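You operate a simulated robot arm through the tools that you are given. There is no shell and no other tool. Be economical: measure what you need, move in short steps, check, and stop when the job is done.

Carry out the task below with a simulated two-armed robot. There is one attempt and no reset: what you move stays moved.

## Task
Wipe up the spill on the bare side of the yellow-marked table with the blue cloth and put it back.
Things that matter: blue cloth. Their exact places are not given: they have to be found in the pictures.

Only the result counts: the job must be done as asked and must still hold three seconds after the hand-in. Knocking over, shifting, dropping, spilling or breaking anything else fails it. Flat cloth is picked up by pressing the open fingertips on it (5 to 10 N) and closing them slowly along it; thin cloth reads only 2 to 8 mm in the jaws.

## Robot
Two 7-joint arms with two-finger parallel grippers on one trunk, on a base that drives. Base frame: it is fixed to the floor where the robot stands at the start and does not move with it; the origin is under the middle of the robot, x ahead of it, y to its left, z up; the surface under the hand at the start is at about z = 0.765. Units: m, degrees, N and s.
The left shoulder is at the start at [0.07, 0.178, 0.995], the right one opposite. With the tool pointing down near the work surface each hand reaches from about 0.3 to 0.74 m from the robot's upright axis, wherever it stands, measured 20 degrees to its own side. Payload 3.43 kg a hand.
The tool frame of a hand sits at the grasp point between the pads (the TCP): z along the fingers, y along the line on which they close. The tips reach 0.03 m beyond it. Largest opening 0.094 m; finger width 0.028, thickness 0.01; the body of the gripper, 0.05 by 0.096 m, starts 0.055 m behind the TCP.
Orientation is told as [roll, pitch, yaw] about the base's x, y, z axes, in that order, counted from this pose: with the fingers straight down and closing along the base's y, the tool's x points along the base's -x, its y along +y and its z along -z.

## Interface
- The arms move only by the tool apply_moves. It takes "left_increments", "right_increments" or both (then of equal length, played together; a hand with none holds still); each is text: rows parted by semicolons, each of 7 numbers parted by spaces: the shift along the tool's x, y, z in m, then the turn, a rotation vector about the tool's x, y, z in degrees, then the gripper command, from -1 (fully open) to 1 (shut), values between in proportion. In form: tx ty tz ax ay az jaw; .... A call has 1 to 12 rows; each row is the pose to reach, as a shift and turn from the pose commanded when the call began, along the tool's axes at that moment. A row lasts 0.2 s, in which the tool goes at most 0.05 m and 8.6 degrees; a call with a longer step from one row to the next is refused whole, and so is a gripper value outside its range. A pose out of reach is approached as far as the arm can. The call stops where the force on the tool passes 40 N (or 10 N more than at its start, if that is more) or the arm is blocked; 0.2 s more then pass. The fingers move at their own pace (about 0.153 m/s each) and stop on an object; they squeeze with about 26 N. The grip force told is the motor's: it shows also when the fingers shut on nothing. Time passes only in rows, and 0.2 s behind the last, so rows that repeat a pose let the fingers close. It gives the time, the measured TCP pose, the force on the tool (base axes), the opening and the grip force at its end, in the units of the frame above (readings bear some noise), with the torque about the TCP (base axes, N m) and any sound that the robot's microphone picked up.
- Cameras (640 x 400 px; columns grow to the right, rows downward): "scene" is now at [0.1248, -0.0328, 1.2991]; the picture's right is [-0.41, -0.91, -0.00], its down [-0.64, 0.29, -0.71] and it looks along [0.65, -0.29, -0.71] (base axes); focal length 284 px, centre (320, 200). "left" rides on the left gripper at [0.076, -0.014, -0.102] in its tool frame; the picture's right is [0.18, 0.98, 0.00], its down [-0.75, 0.14, -0.64] and it looks along [-0.63, 0.12, 0.77] (tool axes); focal length 243 px, centre (320, 200). "right" rides on the right gripper at [0.076, 0.014, -0.102] in its tool frame; the picture's right is [-0.18, 0.98, 0.00], its down [-0.75, -0.14, -0.64] and it looks along [-0.63, -0.12, 0.77] (tool axes); focal length 243 px, centre (320, 200).
- get_image(camera): a new picture of that camera. It takes no simulated time.
- slide_trunk(by): slides the trunk up (or, below 0, down) by that many m; the arms and the scene camera ride with it, the base frame stays. It gives what a move gives, with no picture.
- base_move(legs): drives the robot by 1 to 6 legs, each [ahead, turn to the left] in m and degrees, along the robot's own axes; the way and the turn of a leg run together, so that a leg with both is an arc; at most 1.5 m and 180 degrees a leg. The arms and the cameras ride along, it lands a little off, and it stops where it bumps. It gives what a move gives.
- aim_head(pan, tilt): turns the head with the scene camera to pan (to the left, within 86 degrees either way) and tilt (down, from -29 to 69), counted from straight ahead of the robot. It gives what a move gives.
- locate(camera, pixels): for up to 12 pixels [column, row] of the newest picture of that camera ("zoom" is the newest enlarged one), the place [x, y, z] in the base frame of the surface seen there, good to about 0.002 m. It takes no simulated time.
- inspect(camera, box): a new picture of the part [left, top, right, bottom] of that camera's present view, enlarged. It takes no simulated time.
- finish_job(): hands the job in; it is judged then, once.

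Keep the steps short. Do not move on a guess: measure, check each grasp and each placing, and mend mistakes. In all there are 80 turns and 58 pictures (those below and enlarged ones count). Leave the grippers open and the arms clear of the work at the hand-in unless told otherwise, and finish with a single line.

The tools are called after "Emit:" as a command line: name --argument value ..., lists and objects as JSON in quotes. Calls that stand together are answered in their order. apply_moves: Moves the arms, as the interface text tells. Its arguments: {"type":"object","properties":{"left_increments":{"type":"string"},"right_increments":{"type":"string"}},"required":[]} The other tools are called the same way: slide_trunk (by) slides the trunk up or down; base_move (legs) drives the base; aim_head (pan, tilt) turns the head that bears the scene camera; get_image (camera) takes a picture; locate (camera, pixels) gives the place of the surface under pixels of a picture; inspect (camera, box) takes an enlarged picture of a part of a camera's view; finish_job () hands the job in.

At the start:

```text
time: 0.0
left_tcp_pos: [0.5677, -0.0065, 0.9453]
left_tcp_rot: [0.0, 0.1, -0.1]
left_wrist_force: [0.0, -0.1, 0.1]
left_ft_torque: [0.02, -0.01, -0.02]
left_grip_width: 0.0939
left_grasp_force: 0.0
right_tcp_pos: [0.4641, -0.3708, 1.0261]
right_tcp_rot: [-0.1, 0.0, -0.1]
right_wrist_force: [-0.4, 0.7, 0.3]
right_ft_torque: [-0.02, 0.01, 0.02]
right_grip_width: 0.0939
right_grasp_force: 0.0
trunk travel left (down, up): [-0.575, 0.265]
robot x, y, heading: [-0.0001, -0.0007, 0.2]
head pan, tilt: [-24.2, 44.9]
```

scene: 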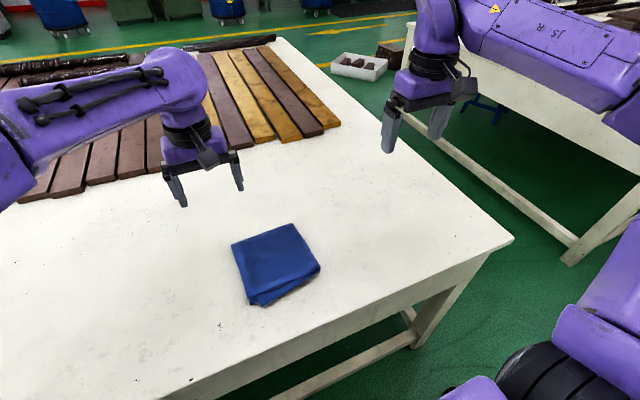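
right: 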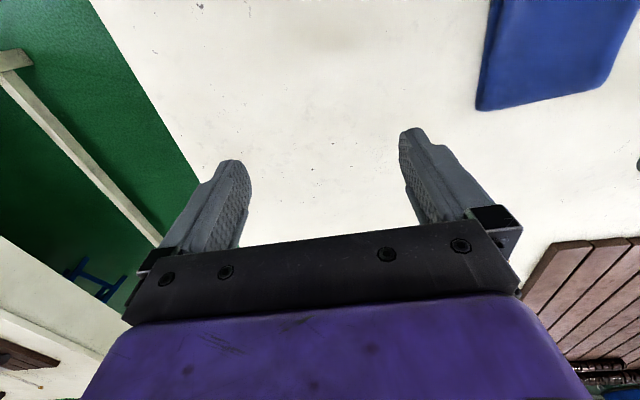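
left: 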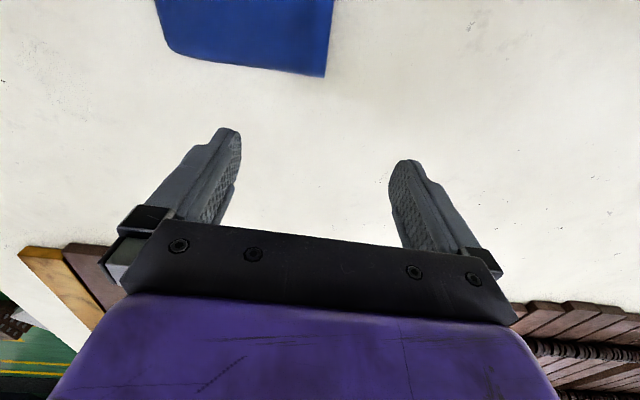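

The blue cloth lies at about (275,262) on the near table. I can't see a spill or a yellow mark yet, so I'll locate the cloth and turn the head to look around.

Emit:
locate --camera "scene" --pixels '[[232, 244], [293, 224], [320, 266], [250, 303], [275, 260], [512, 240], [278, 40], [140, 250], [400, 200], [590, 130], [265, 303], [300, 285]]'

Emit:
aim_head --pan 30 --tilt 40

Emit:
get_image --camera "scene"

```text
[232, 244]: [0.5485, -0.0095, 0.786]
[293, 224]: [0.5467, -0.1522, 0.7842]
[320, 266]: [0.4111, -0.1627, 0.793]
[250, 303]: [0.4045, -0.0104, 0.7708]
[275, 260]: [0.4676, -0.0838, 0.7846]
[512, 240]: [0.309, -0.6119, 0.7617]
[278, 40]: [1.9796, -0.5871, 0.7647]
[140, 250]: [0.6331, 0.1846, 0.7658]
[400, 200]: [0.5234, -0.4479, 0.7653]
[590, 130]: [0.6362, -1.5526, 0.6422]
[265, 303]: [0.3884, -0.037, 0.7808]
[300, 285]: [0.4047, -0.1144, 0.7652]
```

```text
time: 1.2
left_tcp_pos: [0.567, -0.0068, 0.9446]
left_tcp_rot: [-0.1, 0.1, 0.0]
left_wrist_force: [0.0, 0.1, -0.7]
left_ft_torque: [0.01, -0.02, 0.01]
left_grip_width: 0.0939
left_grasp_force: 0.0
right_tcp_pos: [0.4639, -0.3699, 1.0269]
right_tcp_rot: [0.0, 0.1, 0.1]
right_wrist_force: [-0.5, -0.8, 0.4]
right_ft_torque: [0.0, -0.02, 0.03]
right_grip_width: 0.094
right_grasp_force: 0.1
trunk travel left (down, up): [-0.575, 0.265]
robot x, y, heading: [-0.0019, 0.0052, -0.1]
head pan, tilt: [30.0, 40.0]
```

```text
54 pictures are left
```

scene: 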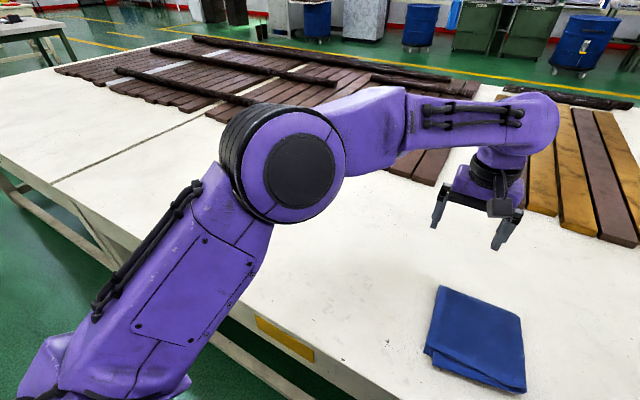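

A yellow mark sits on the near edge of this table at (285,338). The spill may be faint, so I'll look at the bare surface more closely.

Emit:
locate --camera "scene" --pixels '[[285, 338], [170, 130], [60, 180], [320, 280], [150, 150]]'

Emit:
aim_head --pan -10 --tilt 55

Emit:
get_image --camera "scene"

Emit:
inspect --camera "right" --box '[80, 0, 640, 240]'

```text
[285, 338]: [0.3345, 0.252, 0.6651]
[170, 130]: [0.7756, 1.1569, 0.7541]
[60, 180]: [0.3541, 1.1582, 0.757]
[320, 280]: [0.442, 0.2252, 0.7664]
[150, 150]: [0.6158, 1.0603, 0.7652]
```

```text
time: 2.3
left_tcp_pos: [0.5675, -0.0079, 0.9453]
left_tcp_rot: [0.0, 0.0, 0.1]
left_wrist_force: [0.2, -0.3, -0.9]
left_ft_torque: [0.01, -0.02, 0.0]
left_grip_width: 0.0938
left_grasp_force: 0.0
right_tcp_pos: [0.4648, -0.3699, 1.0269]
right_tcp_rot: [-0.1, 0.0, 0.0]
right_wrist_force: [-0.4, 0.3, -0.4]
right_ft_torque: [-0.01, -0.03, -0.03]
right_grip_width: 0.094
right_grasp_force: 0.1
trunk travel left (down, up): [-0.575, 0.265]
robot x, y, heading: [-0.0008, -0.0018, -0.2]
head pan, tilt: [-10.0, 55.0]
```

```text
53 pictures are left
```

scene: 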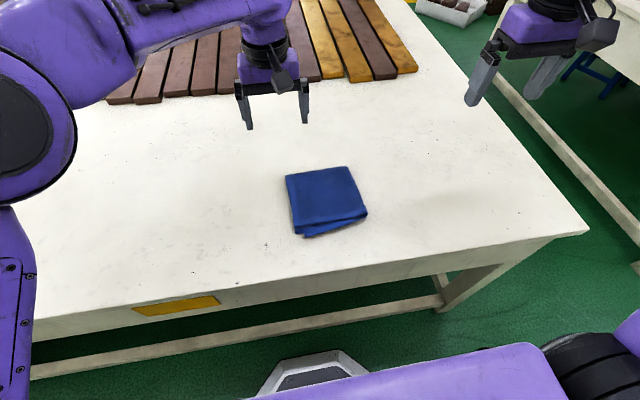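

```text
1.14 times, centred on (360, 120) of right
```

zoom: 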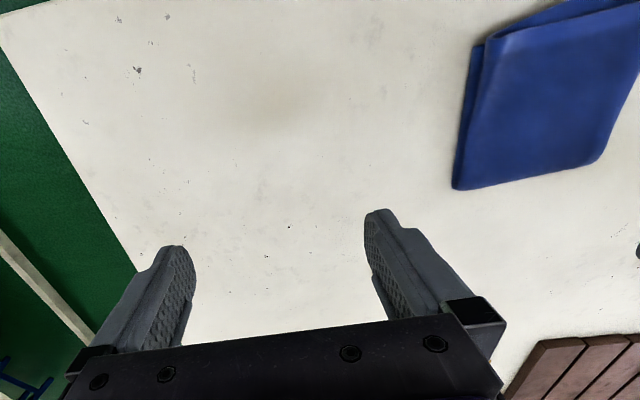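

There is a faint brownish patch at about (270,110) in the zoomed picture, right of the cloth, and it matches (460,200) in the scene view. I'll enlarge both sides of the cloth.

Emit:
locate --camera "zoom" --pixels '[[270, 110], [240, 90], [320, 100], [260, 150]]'

Emit:
inspect --camera "scene" --box '[340, 90, 600, 252]'

Emit:
inspect --camera "scene" --box '[50, 90, 310, 310]'

```text
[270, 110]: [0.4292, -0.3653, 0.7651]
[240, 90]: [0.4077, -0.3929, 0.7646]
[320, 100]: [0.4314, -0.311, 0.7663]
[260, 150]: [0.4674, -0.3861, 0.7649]
```

```text
2.46 times, centred on (470, 171) of scene
```

zoom: 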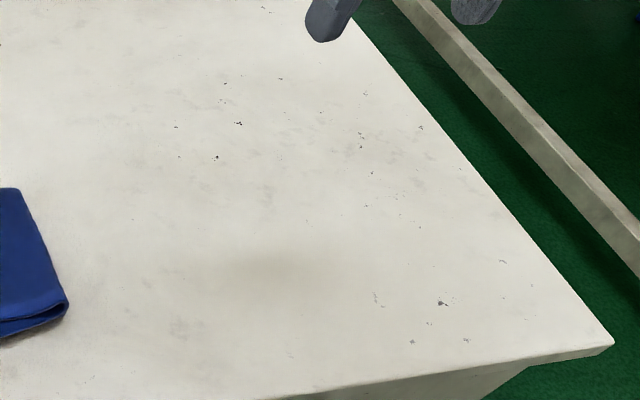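

```text
1.82 times, centred on (180, 200) of scene
```

zoom: 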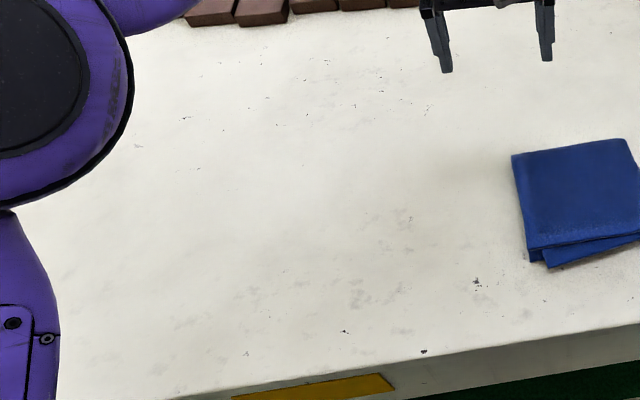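

The patch at (0.43,-0.365) is right under the right hand, so it could just be its shadow. I'll raise and shift the right hand to test that, and look at the left part of the table with the left hand.

Emit:
apply_moves --right_increments "0 -0.04 -0.02 0 0 0 -1; 0 -0.08 -0.04 0 0 0 -1; 0 -0.12 -0.06 0 0 0 -1; 0 -0.16 -0.06 0 0 0 -1; 0 -0.2 -0.06 0 0 0 -1"

Emit:
inspect --camera "scene" --box '[340, 90, 600, 252]'

Emit:
aim_head --pan 60 --tilt 35

Emit:
get_image --camera "scene"

```text
time: 3.5
left_tcp_pos: [0.5687, -0.0078, 0.9454]
left_tcp_rot: [0.0, 0.0, 0.0]
left_wrist_force: [-0.4, -0.6, -0.1]
left_ft_torque: [0.02, 0.03, 0.0]
left_grip_width: 0.0943
left_grasp_force: 0.1
right_tcp_pos: [0.4664, -0.5708, 1.0839]
right_tcp_rot: [0.0, -0.1, 0.0]
right_wrist_force: [0.3, 0.3, -0.4]
right_ft_torque: [0.05, 0.0, 0.01]
right_grip_width: 0.0941
right_grasp_force: 0.1
trunk travel left (down, up): [-0.575, 0.265]
robot x, y, heading: [0.0036, 0.002, -0.0]
head pan, tilt: [-10.0, 55.0]
```

```text
2.46 times, centred on (470, 171) of scene
```

zoom: 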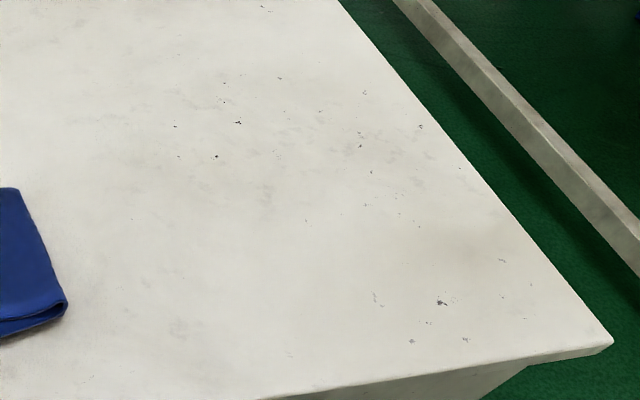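

```text
time: 4.9
left_tcp_pos: [0.5683, -0.0061, 0.9441]
left_tcp_rot: [0.0, 0.0, 0.0]
left_wrist_force: [-0.6, 0.4, 0.5]
left_ft_torque: [-0.01, -0.03, 0.03]
left_grip_width: 0.094
left_grasp_force: 0.1
right_tcp_pos: [0.4657, -0.5701, 1.0844]
right_tcp_rot: [0.0, 0.1, 0.0]
right_wrist_force: [-0.3, 0.1, -0.6]
right_ft_torque: [0.0, -0.02, 0.03]
right_grip_width: 0.0941
right_grasp_force: 0.1
trunk travel left (down, up): [-0.575, 0.265]
robot x, y, heading: [0.0039, 0.0029, -0.2]
head pan, tilt: [60.0, 35.0]
```

```text
48 pictures are left
```

scene: 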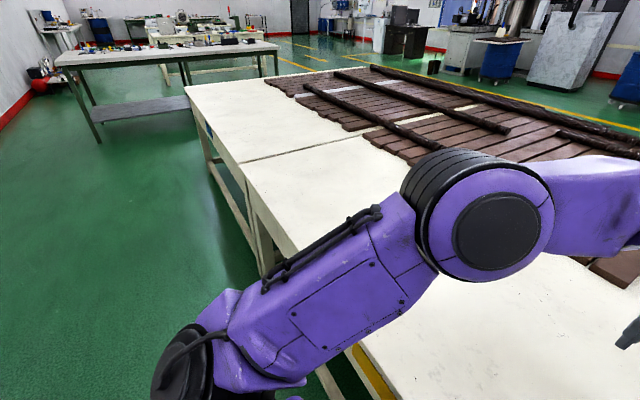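

The patch moved with the hand, so it was only a shadow. A blue mark shows on the next table. The left arm hides part of this one, so I'll swing the left hand up and to the left and look under it.

Emit:
apply_moves --left_increments "0 0.045 -0.01 0 0 0 -1; 0 0.09 -0.02 0 0 0 -1; 0 0.135 -0.03 0 0 0 -1; 0 0.18 -0.04 0 0 0 -1; 0 0.225 -0.05 0 0 0 -1; 0 0.27 -0.06 0 0 0 -1; 0 0.315 -0.07 0 0 0 -1; 0 0.36 -0.08 0 0 0 -1; 0 0.4 -0.08 0 0 0 -1"

Emit:
get_image --camera "left"

Emit:
aim_head --pan 35 --tilt 45

Emit:
get_image --camera "scene"

```text
time: 6.9
left_tcp_pos: [0.5674, 0.3939, 1.024]
left_tcp_rot: [-0.1, 0.0, -0.1]
left_wrist_force: [0.1, -0.2, -0.1]
left_ft_torque: [0.01, -0.01, 0.0]
left_grip_width: 0.0941
left_grasp_force: 0.1
right_tcp_pos: [0.4659, -0.5691, 1.085]
right_tcp_rot: [-0.1, -0.1, -0.1]
right_wrist_force: [-0.5, 0.2, 0.8]
right_ft_torque: [0.01, 0.03, -0.03]
right_grip_width: 0.094
right_grasp_force: 0.0
trunk travel left (down, up): [-0.575, 0.265]
robot x, y, heading: [0.0001, -0.001, 0.2]
head pan, tilt: [60.0, 35.0]
```

```text
47 pictures are left
```

left: 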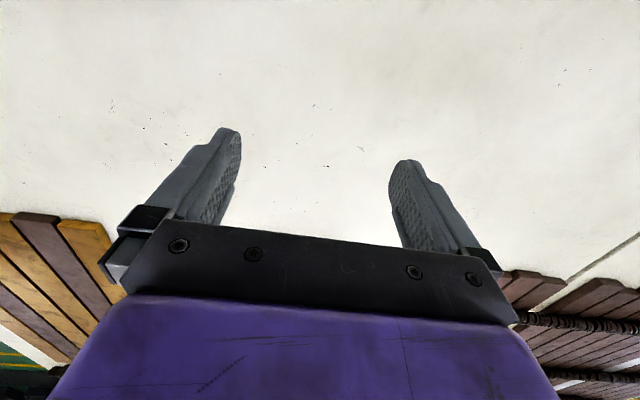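

```text
time: 7.8
left_tcp_pos: [0.5652, 0.3911, 1.0242]
left_tcp_rot: [0.0, 0.0, 0.0]
left_wrist_force: [-0.1, 0.8, 0.5]
left_ft_torque: [-0.03, -0.01, 0.01]
left_grip_width: 0.0939
left_grasp_force: 0.1
right_tcp_pos: [0.4665, -0.5693, 1.085]
right_tcp_rot: [0.1, 0.0, 0.1]
right_wrist_force: [0.2, -0.4, -0.4]
right_ft_torque: [0.0, 0.03, 0.0]
right_grip_width: 0.0937
right_grasp_force: 0.0
trunk travel left (down, up): [-0.575, 0.265]
robot x, y, heading: [0.0032, -0.0007, 0.4]
head pan, tilt: [35.0, 45.0]
```

```text
46 pictures are left
```

scene: 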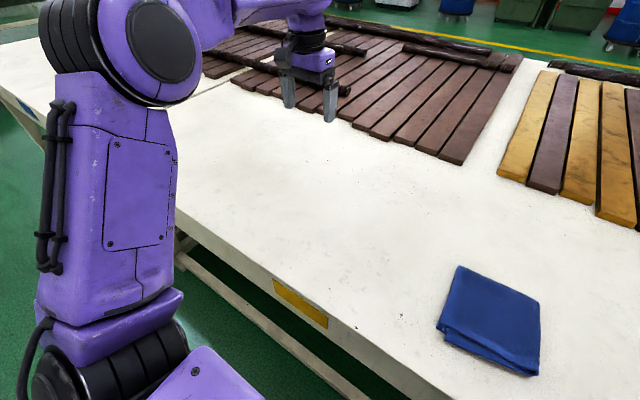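

No spill shows here yet. I'll check the table on the right before judging faint marks.

Emit:
aim_head --pan -70 --tilt 35

Emit:
get_image --camera "scene"

Emit:
aim_head --pan -20 --tilt 20

Emit:
get_image --camera "scene"

```text
time: 9.6
left_tcp_pos: [0.5658, 0.393, 1.0247]
left_tcp_rot: [0.0, -0.1, 0.0]
left_wrist_force: [0.4, 0.2, 0.3]
left_ft_torque: [-0.03, -0.01, -0.01]
left_grip_width: 0.094
left_grasp_force: 0.1
right_tcp_pos: [0.4662, -0.5694, 1.0851]
right_tcp_rot: [0.0, 0.0, -0.1]
right_wrist_force: [-0.2, 0.1, 0.4]
right_ft_torque: [0.01, 0.0, 0.04]
right_grip_width: 0.0939
right_grasp_force: 0.1
trunk travel left (down, up): [-0.575, 0.265]
robot x, y, heading: [0.0028, 0.0015, -0.1]
head pan, tilt: [-70.0, 35.0]
```

```text
45 pictures are left
```

scene: 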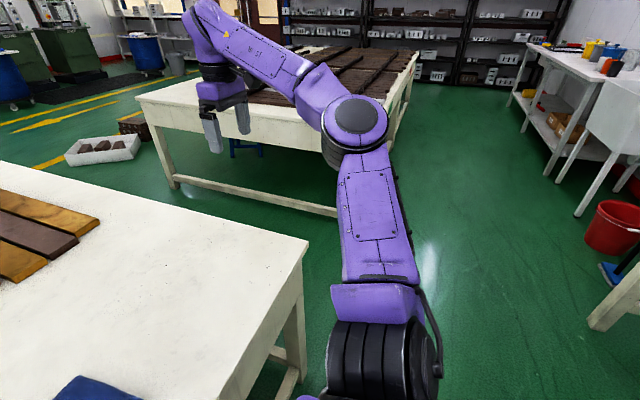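

```text
time: 10.8
left_tcp_pos: [0.5665, 0.3921, 1.0236]
left_tcp_rot: [0.0, 0.0, 0.0]
left_wrist_force: [-1.3, -1.2, 0.2]
left_ft_torque: [0.0, -0.03, 0.03]
left_grip_width: 0.0939
left_grasp_force: 0.0
right_tcp_pos: [0.4653, -0.5693, 1.0838]
right_tcp_rot: [0.1, 0.1, -0.1]
right_wrist_force: [0.3, -0.5, -0.1]
right_ft_torque: [-0.01, 0.02, 0.0]
right_grip_width: 0.0936
right_grasp_force: 0.0
trunk travel left (down, up): [-0.575, 0.265]
robot x, y, heading: [0.002, 0.0019, -0.2]
head pan, tilt: [-20.0, 20.0]
```

```text
44 pictures are left
```

scene: 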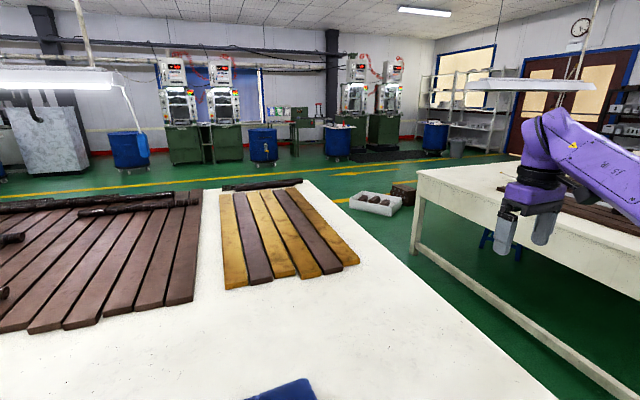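

There is no obvious spill, so it must be faint. I'll enlarge the bare strip in sections, starting on the left.

Emit:
aim_head --pan 35 --tilt 45

Emit:
inspect --camera "scene" --box '[170, 80, 490, 280]'

Emit:
inspect --camera "scene" --box '[320, 150, 640, 350]'

Emit:
inspect --camera "left" --box '[0, 0, 640, 250]'

```text
time: 12.0
left_tcp_pos: [0.5666, 0.3916, 1.0243]
left_tcp_rot: [0.0, 0.0, 0.0]
left_wrist_force: [0.4, 0.5, -0.1]
left_ft_torque: [0.0, -0.01, 0.02]
left_grip_width: 0.0941
left_grasp_force: 0.1
right_tcp_pos: [0.4659, -0.5715, 1.0839]
right_tcp_rot: [0.0, -0.1, 0.0]
right_wrist_force: [-0.4, 0.4, 0.9]
right_ft_torque: [-0.02, -0.02, -0.01]
right_grip_width: 0.094
right_grasp_force: 0.0
trunk travel left (down, up): [-0.575, 0.265]
robot x, y, heading: [0.0022, 0.0013, 0.0]
head pan, tilt: [35.0, 45.0]
```

```text
2.00 times, centred on (330, 180) of scene
```

zoom: 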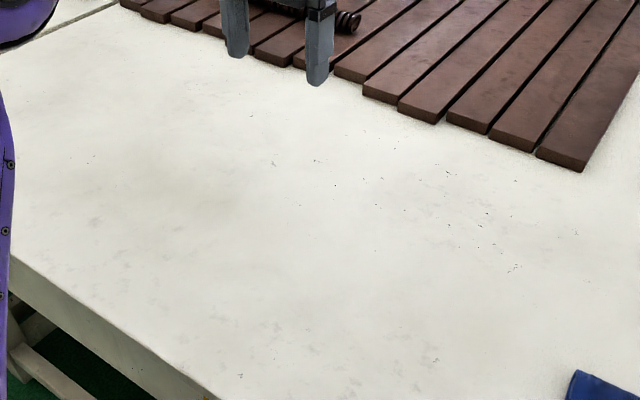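

```text
2.00 times, centred on (480, 250) of scene
```

zoom: 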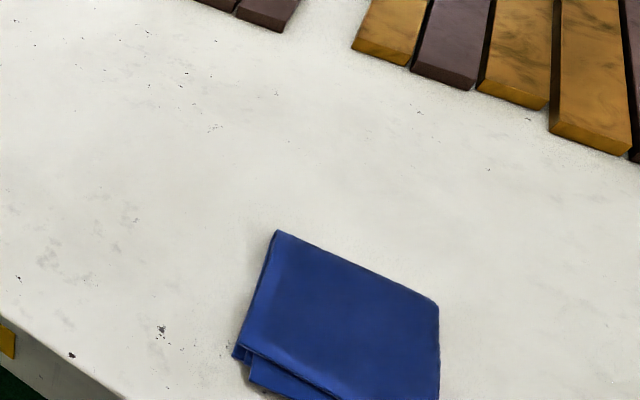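

```text
1.00 times, centred on (320, 125) of left (not enlarged: the box is as wide or as high as the picture)
```

zoom: 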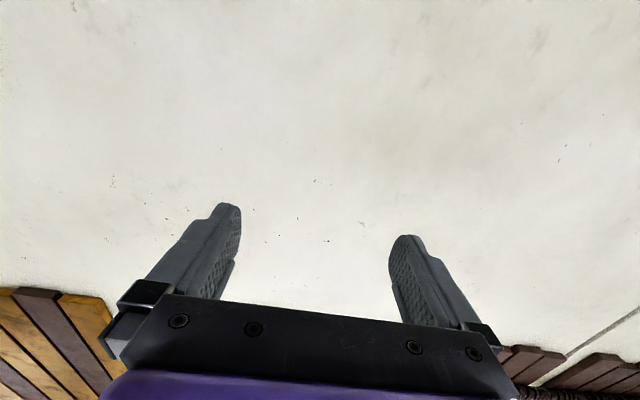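

The near strip holds no spill. I'll enlarge the strip to the right of the boards and the tables to the left and right, looking for marks and spills.

Emit:
aim_head --pan -35 --tilt 25

Emit:
inspect --camera "scene" --box '[60, 120, 380, 320]'

Emit:
aim_head --pan 80 --tilt 25

Emit:
get_image --camera "scene"

Emit:
aim_head --pan -86 --tilt 25

Emit:
get_image --camera "scene"

```text
time: 13.4
left_tcp_pos: [0.5671, 0.3921, 1.0229]
left_tcp_rot: [0.0, 0.0, -0.1]
left_wrist_force: [0.3, 0.0, 0.6]
left_ft_torque: [-0.03, -0.01, -0.04]
left_grip_width: 0.0942
left_grasp_force: 0.0
right_tcp_pos: [0.4652, -0.5693, 1.0842]
right_tcp_rot: [0.1, 0.0, 0.0]
right_wrist_force: [-0.2, 1.0, 0.3]
right_ft_torque: [-0.03, -0.06, -0.03]
right_grip_width: 0.0941
right_grasp_force: 0.0
trunk travel left (down, up): [-0.575, 0.265]
robot x, y, heading: [0.0017, -0.0, -0.1]
head pan, tilt: [-35.0, 25.0]
```

```text
2.00 times, centred on (220, 220) of scene
```

zoom: 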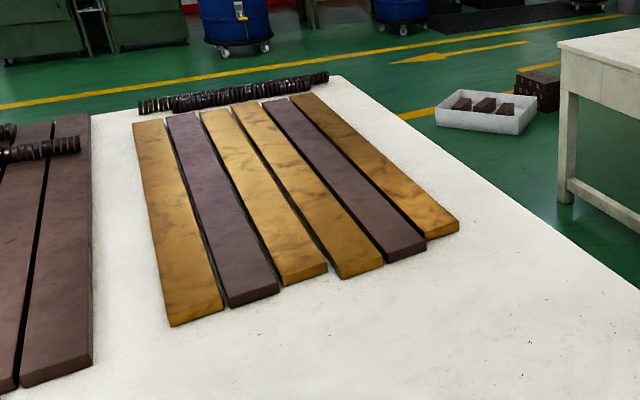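

```text
time: 15.4
left_tcp_pos: [0.5657, 0.3899, 1.0231]
left_tcp_rot: [0.0, 0.0, 0.0]
left_wrist_force: [-0.1, 0.1, -0.7]
left_ft_torque: [-0.01, 0.02, 0.03]
left_grip_width: 0.0939
left_grasp_force: 0.0
right_tcp_pos: [0.4662, -0.5691, 1.0834]
right_tcp_rot: [0.0, 0.0, 0.0]
right_wrist_force: [0.7, -0.7, 0.9]
right_ft_torque: [0.01, 0.01, 0.02]
right_grip_width: 0.0941
right_grasp_force: 0.0
trunk travel left (down, up): [-0.575, 0.265]
robot x, y, heading: [0.0005, -0.0006, 0.1]
head pan, tilt: [80.0, 25.0]
```

```text
39 pictures are left
```

scene: 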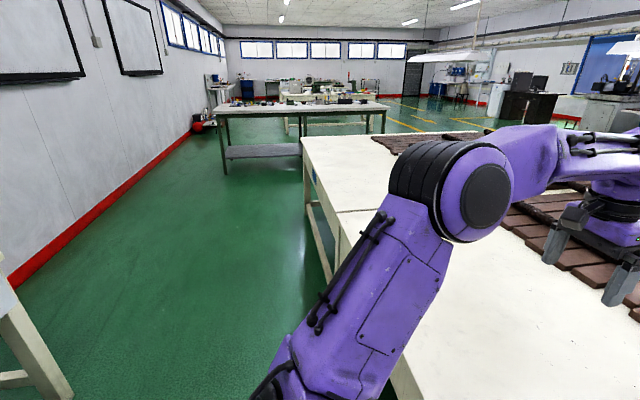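

```text
time: 17.9
left_tcp_pos: [0.5662, 0.392, 1.024]
left_tcp_rot: [0.0, 0.0, 0.1]
left_wrist_force: [0.0, 0.4, 1.3]
left_ft_torque: [-0.02, -0.03, 0.0]
left_grip_width: 0.094
left_grasp_force: 0.1
right_tcp_pos: [0.4663, -0.5712, 1.0849]
right_tcp_rot: [0.0, 0.0, 0.0]
right_wrist_force: [-1.0, -0.2, -0.5]
right_ft_torque: [-0.01, -0.04, 0.0]
right_grip_width: 0.0939
right_grasp_force: 0.1
trunk travel left (down, up): [-0.575, 0.265]
robot x, y, heading: [0.0052, 0.0003, 0.1]
head pan, tilt: [-85.9, 25.0]
```

```text
38 pictures are left
```

scene: 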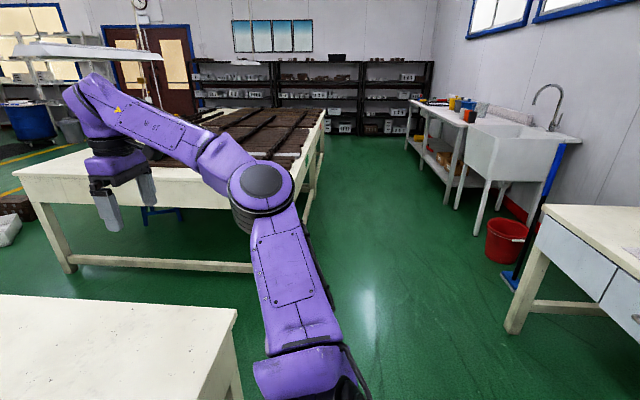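

Part of the near strip around y 0.6 to 1.0 is still hidden behind the left arm. I'll move the left hand over it and use its own camera.

Emit:
apply_moves --left_increments "0.02 0.04 -0.01 0 0 0 -1; 0.04 0.08 -0.02 0 0 0 -1; 0.06 0.12 -0.03 0 0 0 -1; 0.08 0.16 -0.04 0 0 0 -1; 0.1 0.2 -0.05 0 0 0 -1; 0.12 0.24 -0.06 0 0 0 -1; 0.15 0.26 -0.08 0 0 0 -1; 0.18 0.28 -0.1 0 0 0 -1"

Emit:
get_image --camera "left"

Emit:
aim_head --pan 45 --tilt 40

Emit:
get_image --camera "scene"

```text
time: 19.7
left_tcp_pos: [0.3867, 0.6761, 1.1211]
left_tcp_rot: [0.1, -0.1, 0.0]
left_wrist_force: [0.2, -1.0, 0.7]
left_ft_torque: [0.04, -0.02, -0.01]
left_grip_width: 0.0941
left_grasp_force: 0.1
right_tcp_pos: [0.4655, -0.5698, 1.0858]
right_tcp_rot: [-0.1, 0.1, -0.1]
right_wrist_force: [-0.5, 0.2, 0.0]
right_ft_torque: [-0.02, -0.01, -0.01]
right_grip_width: 0.094
right_grasp_force: 0.0
trunk travel left (down, up): [-0.575, 0.265]
robot x, y, heading: [-0.0012, 0.0005, 0.2]
head pan, tilt: [-85.9, 25.0]
```

```text
37 pictures are left
```

left: 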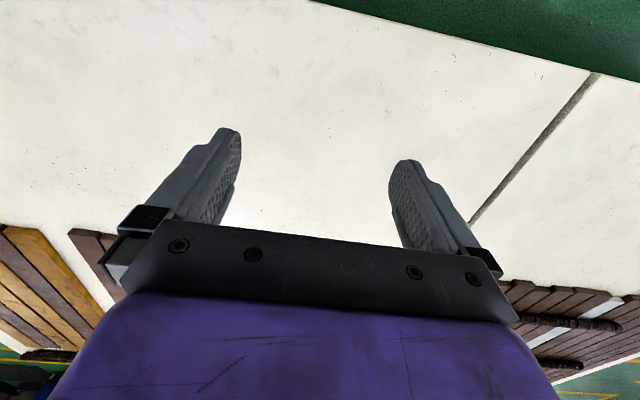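

```text
time: 21.8
left_tcp_pos: [0.3882, 0.675, 1.1222]
left_tcp_rot: [0.0, -0.1, 0.0]
left_wrist_force: [-0.8, -0.9, -0.1]
left_ft_torque: [-0.02, 0.01, -0.02]
left_grip_width: 0.094
left_grasp_force: 0.1
right_tcp_pos: [0.4659, -0.5691, 1.0847]
right_tcp_rot: [0.0, 0.0, 0.0]
right_wrist_force: [0.2, 0.0, 0.1]
right_ft_torque: [-0.01, -0.09, 0.01]
right_grip_width: 0.0944
right_grasp_force: 0.0
trunk travel left (down, up): [-0.575, 0.265]
robot x, y, heading: [-0.0026, 0.0048, 0.3]
head pan, tilt: [45.0, 40.0]
```

```text
36 pictures are left
```

scene: 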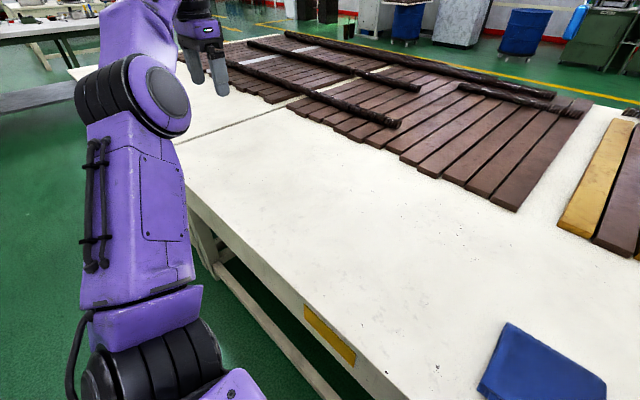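

The whole near strip of this table is clean. Tables also stand behind the robot, at the lower left in the pan 80 picture and the lower right in the pan -86 one. I'll bring the left hand in a little, turn the robot left and look back.

Emit:
base_move --legs '[[0, 70]]'

Emit:
aim_head --pan 80 --tilt 30

Emit:
get_image --camera "scene"

```text
time: 25.2
left_tcp_pos: [-0.4874, 0.6049, 1.1197]
left_tcp_rot: [0.0, 0.0, 68.8]
left_wrist_force: [0.1, -0.3, -0.4]
left_ft_torque: [0.0, -0.03, 0.0]
left_grip_width: 0.0941
left_grasp_force: 0.1
right_tcp_pos: [0.6998, 0.2276, 1.0847]
right_tcp_rot: [0.0, 0.0, 68.8]
right_wrist_force: [0.1, -0.4, -0.7]
right_ft_torque: [0.0, -0.03, 0.0]
right_grip_width: 0.0938
right_grasp_force: 0.0
trunk travel left (down, up): [-0.575, 0.265]
robot x, y, heading: [0.001, 0.0002, 69.0]
head pan, tilt: [45.0, 40.0]
```

```text
time: 26.2
left_tcp_pos: [-0.4876, 0.607, 1.1205]
left_tcp_rot: [0.0, 0.0, 68.8]
left_wrist_force: [-0.4, -0.4, -0.6]
left_ft_torque: [-0.01, -0.01, -0.01]
left_grip_width: 0.094
left_grasp_force: 0.1
right_tcp_pos: [0.702, 0.2288, 1.0853]
right_tcp_rot: [0.0, 0.0, 68.7]
right_wrist_force: [0.4, 0.4, 0.1]
right_ft_torque: [-0.01, 0.0, 0.01]
right_grip_width: 0.0938
right_grasp_force: 0.1
trunk travel left (down, up): [-0.575, 0.265]
robot x, y, heading: [0.0012, -0.0003, 68.8]
head pan, tilt: [80.0, 30.0]
```

```text
35 pictures are left
```

scene: 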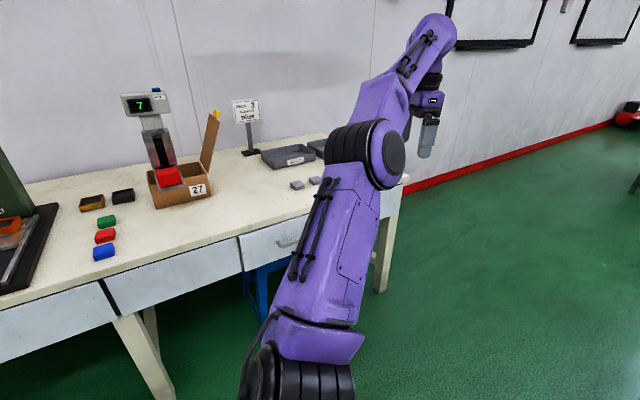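

The desk behind has drawers but no yellow mark and no spill. Next I'll turn right to see the right-hand table, with its near strip and edges clear of the arm.

Emit:
base_move --legs '[[0, -130]]'

Emit:
aim_head --pan 0 --tilt 25

Emit:
get_image --camera "scene"

```text
time: 32.0
left_tcp_pos: [0.7781, -0.0204, 1.1212]
left_tcp_rot: [-0.1, 0.0, -61.6]
left_wrist_force: [-0.2, -0.9, 0.7]
left_ft_torque: [0.01, 0.01, 0.0]
left_grip_width: 0.0938
left_grasp_force: 0.0
right_tcp_pos: [-0.2817, -0.6795, 1.0851]
right_tcp_rot: [-0.1, -0.1, -61.7]
right_wrist_force: [0.0, -0.7, -1.0]
right_ft_torque: [0.02, -0.03, 0.0]
right_grip_width: 0.0939
right_grasp_force: 0.0
trunk travel left (down, up): [-0.575, 0.265]
robot x, y, heading: [-0.0015, 0.0033, -61.6]
head pan, tilt: [80.0, 30.0]
```

```text
time: 33.6
left_tcp_pos: [0.7764, -0.0208, 1.121]
left_tcp_rot: [-0.1, -0.1, -61.6]
left_wrist_force: [-0.7, -0.1, -0.3]
left_ft_torque: [-0.01, -0.01, 0.01]
left_grip_width: 0.0938
left_grasp_force: 0.1
right_tcp_pos: [-0.28, -0.6809, 1.0852]
right_tcp_rot: [0.0, 0.0, -61.6]
right_wrist_force: [0.3, 0.5, -0.7]
right_ft_torque: [0.0, -0.01, -0.02]
right_grip_width: 0.0942
right_grasp_force: 0.0
trunk travel left (down, up): [-0.575, 0.265]
robot x, y, heading: [-0.0001, -0.0002, -61.7]
head pan, tilt: [0.0, 25.0]
```

```text
34 pictures are left
```

scene: 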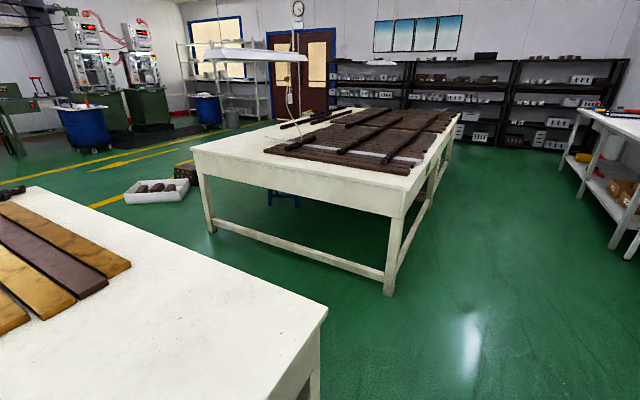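

The right table has boards on its right half and a bare left half. I'll enlarge it to look for marks and a spill.

Emit:
inspect --camera "scene" --box '[180, 90, 480, 280]'

Emit:
locate --camera "scene" --pixels '[[195, 150], [402, 190], [285, 122], [455, 118], [250, 145], [327, 310], [440, 165]]'

```text
2.11 times, centred on (330, 185) of scene
```

zoom: 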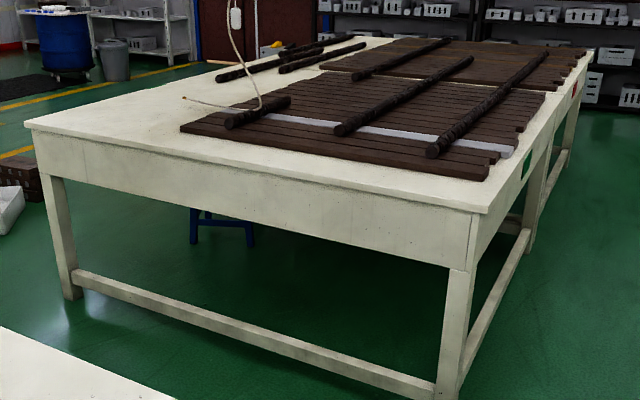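

```text
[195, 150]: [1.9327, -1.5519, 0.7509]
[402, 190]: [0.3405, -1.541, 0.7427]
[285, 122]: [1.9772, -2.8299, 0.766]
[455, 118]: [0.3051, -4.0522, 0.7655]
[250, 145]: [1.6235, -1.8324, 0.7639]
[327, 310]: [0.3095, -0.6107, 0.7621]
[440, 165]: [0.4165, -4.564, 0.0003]
```

The right-hand tables are marked green and red, so the table in front is the yellow one and its near strip is the bare side. The spill must be very faint. With the arms now elsewhere, I'll look at that strip again.

Emit:
aim_head --pan 75 --tilt 45

Emit:
get_image --camera "scene"

```text
time: 35.0
left_tcp_pos: [0.7777, -0.0213, 1.1211]
left_tcp_rot: [0.2, 0.0, -61.5]
left_wrist_force: [0.3, 0.2, 0.5]
left_ft_torque: [-0.02, -0.01, 0.03]
left_grip_width: 0.0939
left_grasp_force: 0.1
right_tcp_pos: [-0.2801, -0.681, 1.0844]
right_tcp_rot: [0.0, 0.0, -61.6]
right_wrist_force: [-0.5, -0.3, 0.3]
right_ft_torque: [0.0, -0.03, -0.01]
right_grip_width: 0.0941
right_grasp_force: 0.1
trunk travel left (down, up): [-0.575, 0.265]
robot x, y, heading: [-0.0001, -0.0006, -61.6]
head pan, tilt: [75.0, 45.0]
```

```text
32 pictures are left
```

scene: 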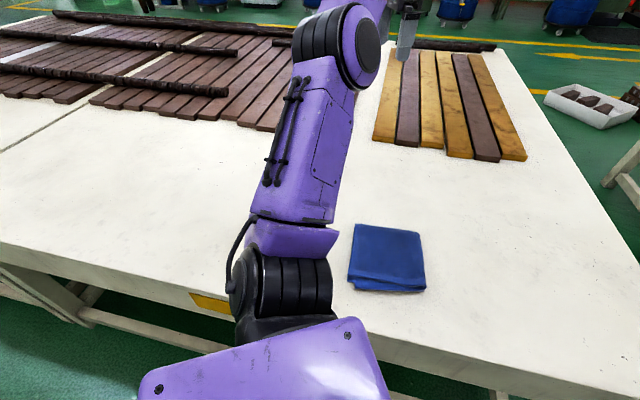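

Emit:
inspect --camera "scene" --box '[340, 140, 640, 328]'

Emit:
inspect --camera "scene" --box '[0, 100, 300, 288]'

```text
2.13 times, centred on (490, 234) of scene
```

zoom: 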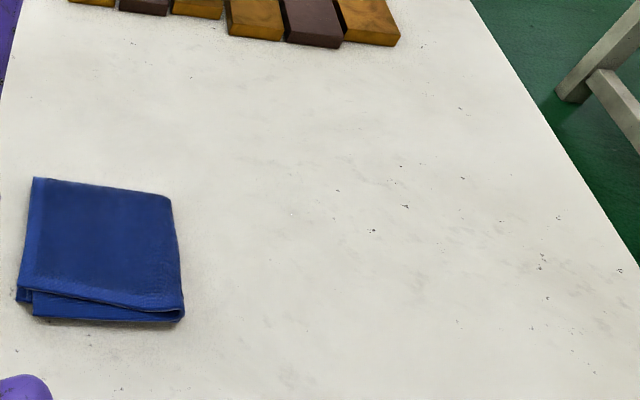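

```text
2.13 times, centred on (150, 194) of scene
```

zoom: 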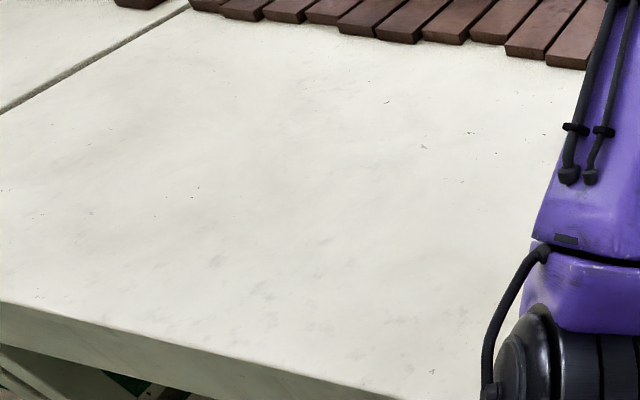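

Still nothing clear. Two earlier zooms both had a faint tint near (0.53, 0.08), just left of the cloth. I'll turn back to heading 0 and enlarge that area with both hands away.

Emit:
base_move --legs '[[0, 61.6]]'

Emit:
aim_head --pan 10 --tilt 55

Emit:
get_image --camera "scene"

Emit:
inspect --camera "scene" --box '[220, 100, 420, 225]'

```text
time: 38.1
left_tcp_pos: [0.3982, 0.6694, 1.1212]
left_tcp_rot: [-0.1, 0.0, -1.0]
left_wrist_force: [0.3, 0.1, 0.4]
left_ft_torque: [-0.04, -0.04, 0.01]
left_grip_width: 0.0939
left_grasp_force: 0.0
right_tcp_pos: [0.4575, -0.5763, 1.0851]
right_tcp_rot: [0.0, 0.1, -0.9]
right_wrist_force: [0.6, 0.4, 0.4]
right_ft_torque: [-0.02, -0.01, -0.03]
right_grip_width: 0.0943
right_grasp_force: 0.1
trunk travel left (down, up): [-0.575, 0.265]
robot x, y, heading: [0.0013, 0.0008, -1.0]
head pan, tilt: [75.0, 45.0]
```

```text
time: 39.5
left_tcp_pos: [0.3988, 0.6687, 1.1211]
left_tcp_rot: [0.0, 0.1, -0.8]
left_wrist_force: [-0.3, -1.0, 0.8]
left_ft_torque: [0.03, 0.0, -0.02]
left_grip_width: 0.0942
left_grasp_force: 0.0
right_tcp_pos: [0.4567, -0.5783, 1.0848]
right_tcp_rot: [0.1, 0.0, -0.9]
right_wrist_force: [0.4, -0.2, -0.9]
right_ft_torque: [0.0, -0.01, 0.01]
right_grip_width: 0.094
right_grasp_force: 0.0
trunk travel left (down, up): [-0.575, 0.265]
robot x, y, heading: [-0.0007, 0.0002, -0.9]
head pan, tilt: [10.0, 55.0]
```

```text
29 pictures are left
```

scene: 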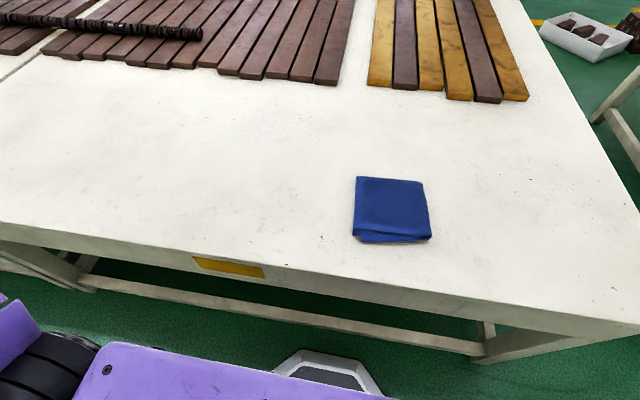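

```text
3.20 times, centred on (320, 162) of scene
```

zoom: 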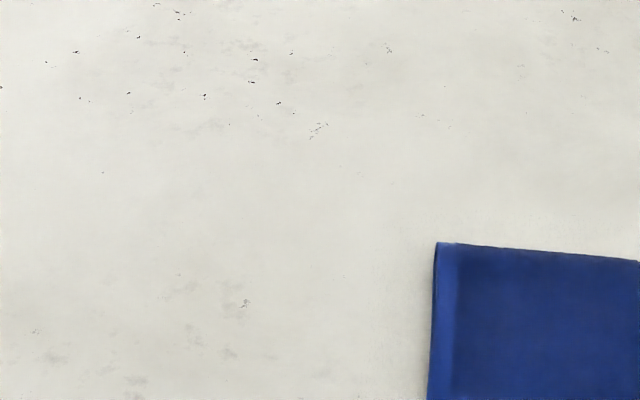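

The near strip is clean from every view. The far edge behind the logs and the more distant tables remain, so I'll raise the trunk for a higher view.

Emit:
slide_trunk --by 0.26

Emit:
aim_head --pan 0 --tilt 35

Emit:
get_image --camera "scene"

```text
time: 42.1
left_tcp_pos: [0.3995, 0.6696, 1.3814]
left_tcp_rot: [0.0, 0.0, -0.9]
left_wrist_force: [-0.5, -0.6, 0.8]
left_ft_torque: [-0.01, -0.02, 0.02]
left_grip_width: 0.094
left_grasp_force: 0.0
right_tcp_pos: [0.4578, -0.577, 1.3452]
right_tcp_rot: [0.1, 0.0, -1.0]
right_wrist_force: [0.3, -0.3, -0.5]
right_ft_torque: [0.02, -0.01, 0.01]
right_grip_width: 0.094
right_grasp_force: 0.1
trunk travel left (down, up): [-0.835, 0.005]
robot x, y, heading: [0.0006, 0.0006, -1.0]
head pan, tilt: [10.0, 55.0]
```

```text
time: 43.0
left_tcp_pos: [0.3987, 0.6686, 1.381]
left_tcp_rot: [0.1, 0.0, -0.9]
left_wrist_force: [-0.8, 0.0, 0.2]
left_ft_torque: [0.02, 0.02, -0.03]
left_grip_width: 0.0941
left_grasp_force: 0.0
right_tcp_pos: [0.4566, -0.5771, 1.3441]
right_tcp_rot: [0.0, 0.1, -0.8]
right_wrist_force: [-0.8, 0.1, -0.5]
right_ft_torque: [-0.01, -0.01, 0.01]
right_grip_width: 0.0941
right_grasp_force: 0.0
trunk travel left (down, up): [-0.835, 0.005]
robot x, y, heading: [0.0012, -0.0007, -0.8]
head pan, tilt: [0.0, 35.0]
```

```text
27 pictures are left
```

scene: 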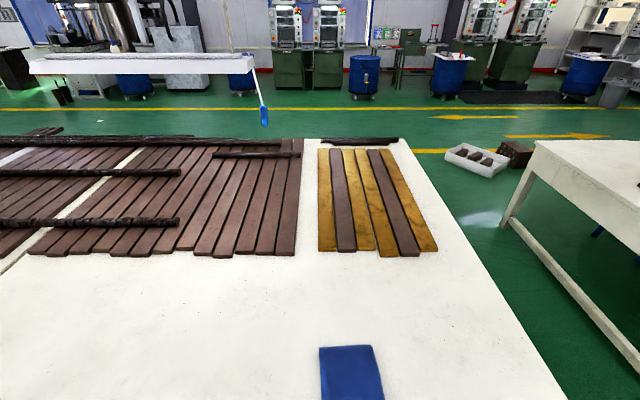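

There is no spill behind the boards either. From this height I'll look steeply down at the bare strip and enlarge both halves.

Emit:
aim_head --pan 0 --tilt 62

Emit:
inspect --camera "scene" --box '[300, 40, 640, 252]'

Emit:
inspect --camera "scene" --box '[0, 40, 340, 252]'

```text
time: 43.9
left_tcp_pos: [0.3993, 0.6688, 1.3815]
left_tcp_rot: [-0.1, 0.1, -0.9]
left_wrist_force: [-0.2, -0.4, -1.0]
left_ft_torque: [0.0, 0.01, 0.02]
left_grip_width: 0.0941
left_grasp_force: 0.0
right_tcp_pos: [0.458, -0.5772, 1.3444]
right_tcp_rot: [0.0, 0.0, -1.0]
right_wrist_force: [-0.1, -0.1, -0.9]
right_ft_torque: [-0.01, -0.03, 0.0]
right_grip_width: 0.0938
right_grasp_force: 0.0
trunk travel left (down, up): [-0.835, 0.005]
robot x, y, heading: [-0.0008, 0.0015, -1.0]
head pan, tilt: [0.0, 62.0]
```

```text
1.88 times, centred on (470, 146) of scene
```

zoom: 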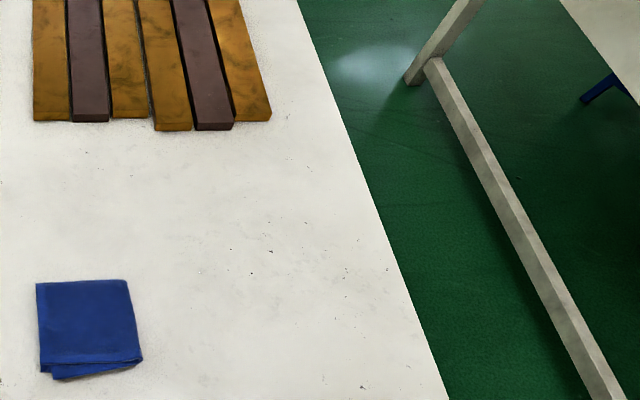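

```text
1.88 times, centred on (170, 146) of scene
```

zoom: 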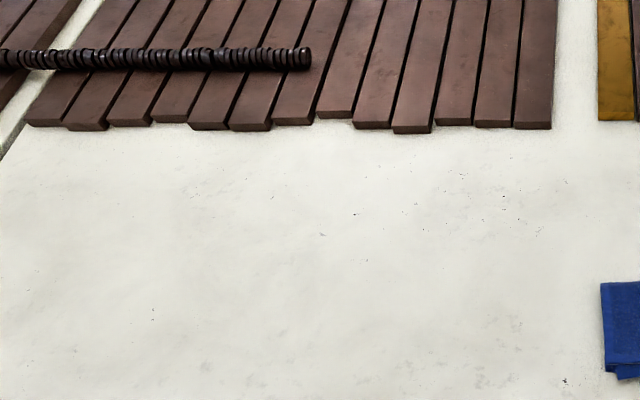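

I still see no clear spill, so it may be nearly white or clear. The smoothest, brightest area is at about (143,167) in this view, so I'll enlarge there and also around the cloth.

Emit:
inspect --camera "scene" --box '[40, 110, 230, 229]'

Emit:
inspect --camera "scene" --box '[200, 140, 390, 259]'

Emit:
inspect --camera "scene" --box '[370, 140, 560, 259]'

```text
3.36 times, centred on (135, 170) of scene
```

zoom: 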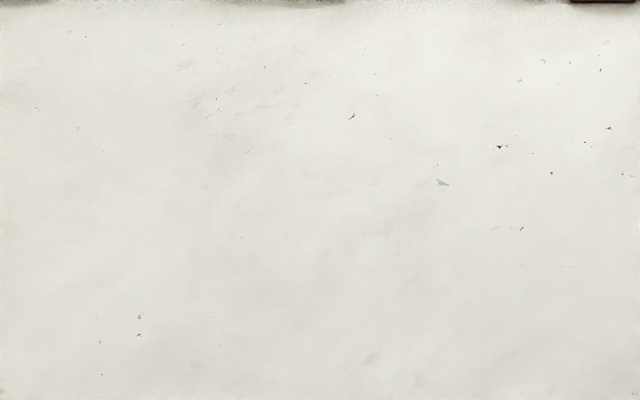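

```text
3.36 times, centred on (295, 200) of scene
```

zoom: 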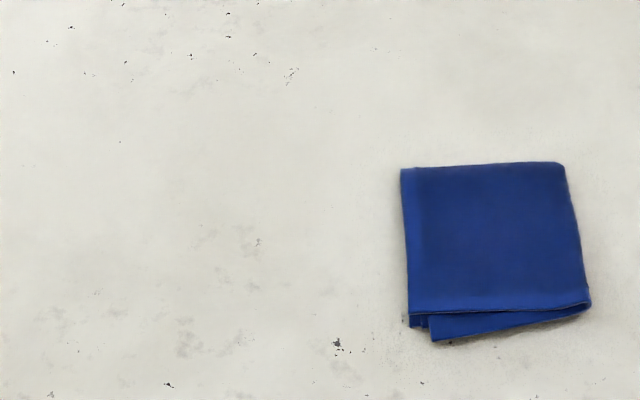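

```text
3.36 times, centred on (465, 200) of scene
```

zoom: 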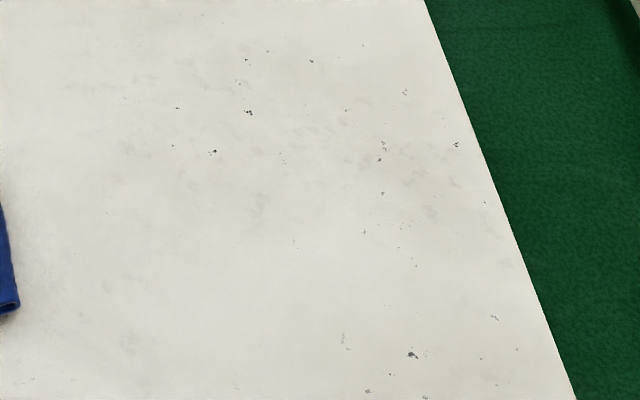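

No spill on the near strip. I'll enlarge the far edge from this height and measure how wide a strip the logs could hide.

Emit:
aim_head --pan 5 --tilt 30

Emit:
inspect --camera "scene" --box '[230, 130, 550, 330]'

Emit:
inspect --camera "scene" --box '[0, 100, 320, 300]'

```text
time: 44.9
left_tcp_pos: [0.3992, 0.6693, 1.3807]
left_tcp_rot: [0.0, 0.0, -0.9]
left_wrist_force: [-0.1, 0.1, -0.3]
left_ft_torque: [0.01, 0.01, -0.01]
left_grip_width: 0.094
left_grasp_force: 0.0
right_tcp_pos: [0.4567, -0.5767, 1.3443]
right_tcp_rot: [0.0, -0.1, -0.8]
right_wrist_force: [-0.7, 0.7, -0.2]
right_ft_torque: [0.0, -0.02, -0.01]
right_grip_width: 0.0939
right_grasp_force: 0.0
trunk travel left (down, up): [-0.835, 0.005]
robot x, y, heading: [-0.0004, 0.0033, -1.0]
head pan, tilt: [5.0, 30.0]
```

```text
2.00 times, centred on (390, 230) of scene
```

zoom: 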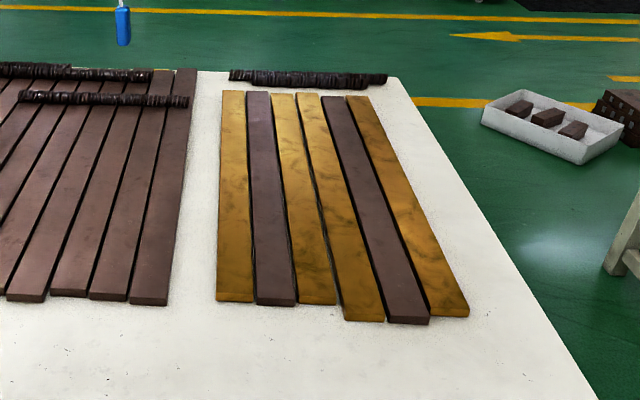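

```text
2.00 times, centred on (160, 200) of scene
```

zoom: 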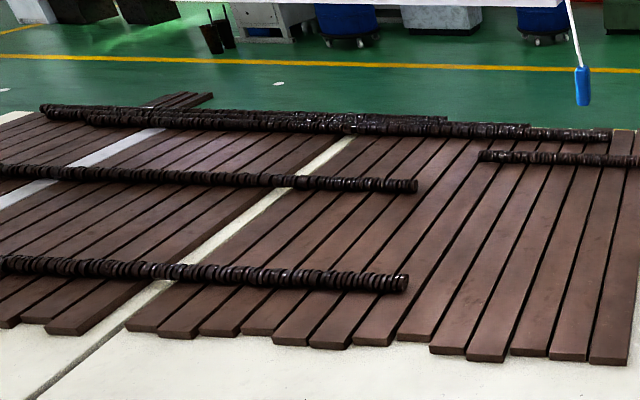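

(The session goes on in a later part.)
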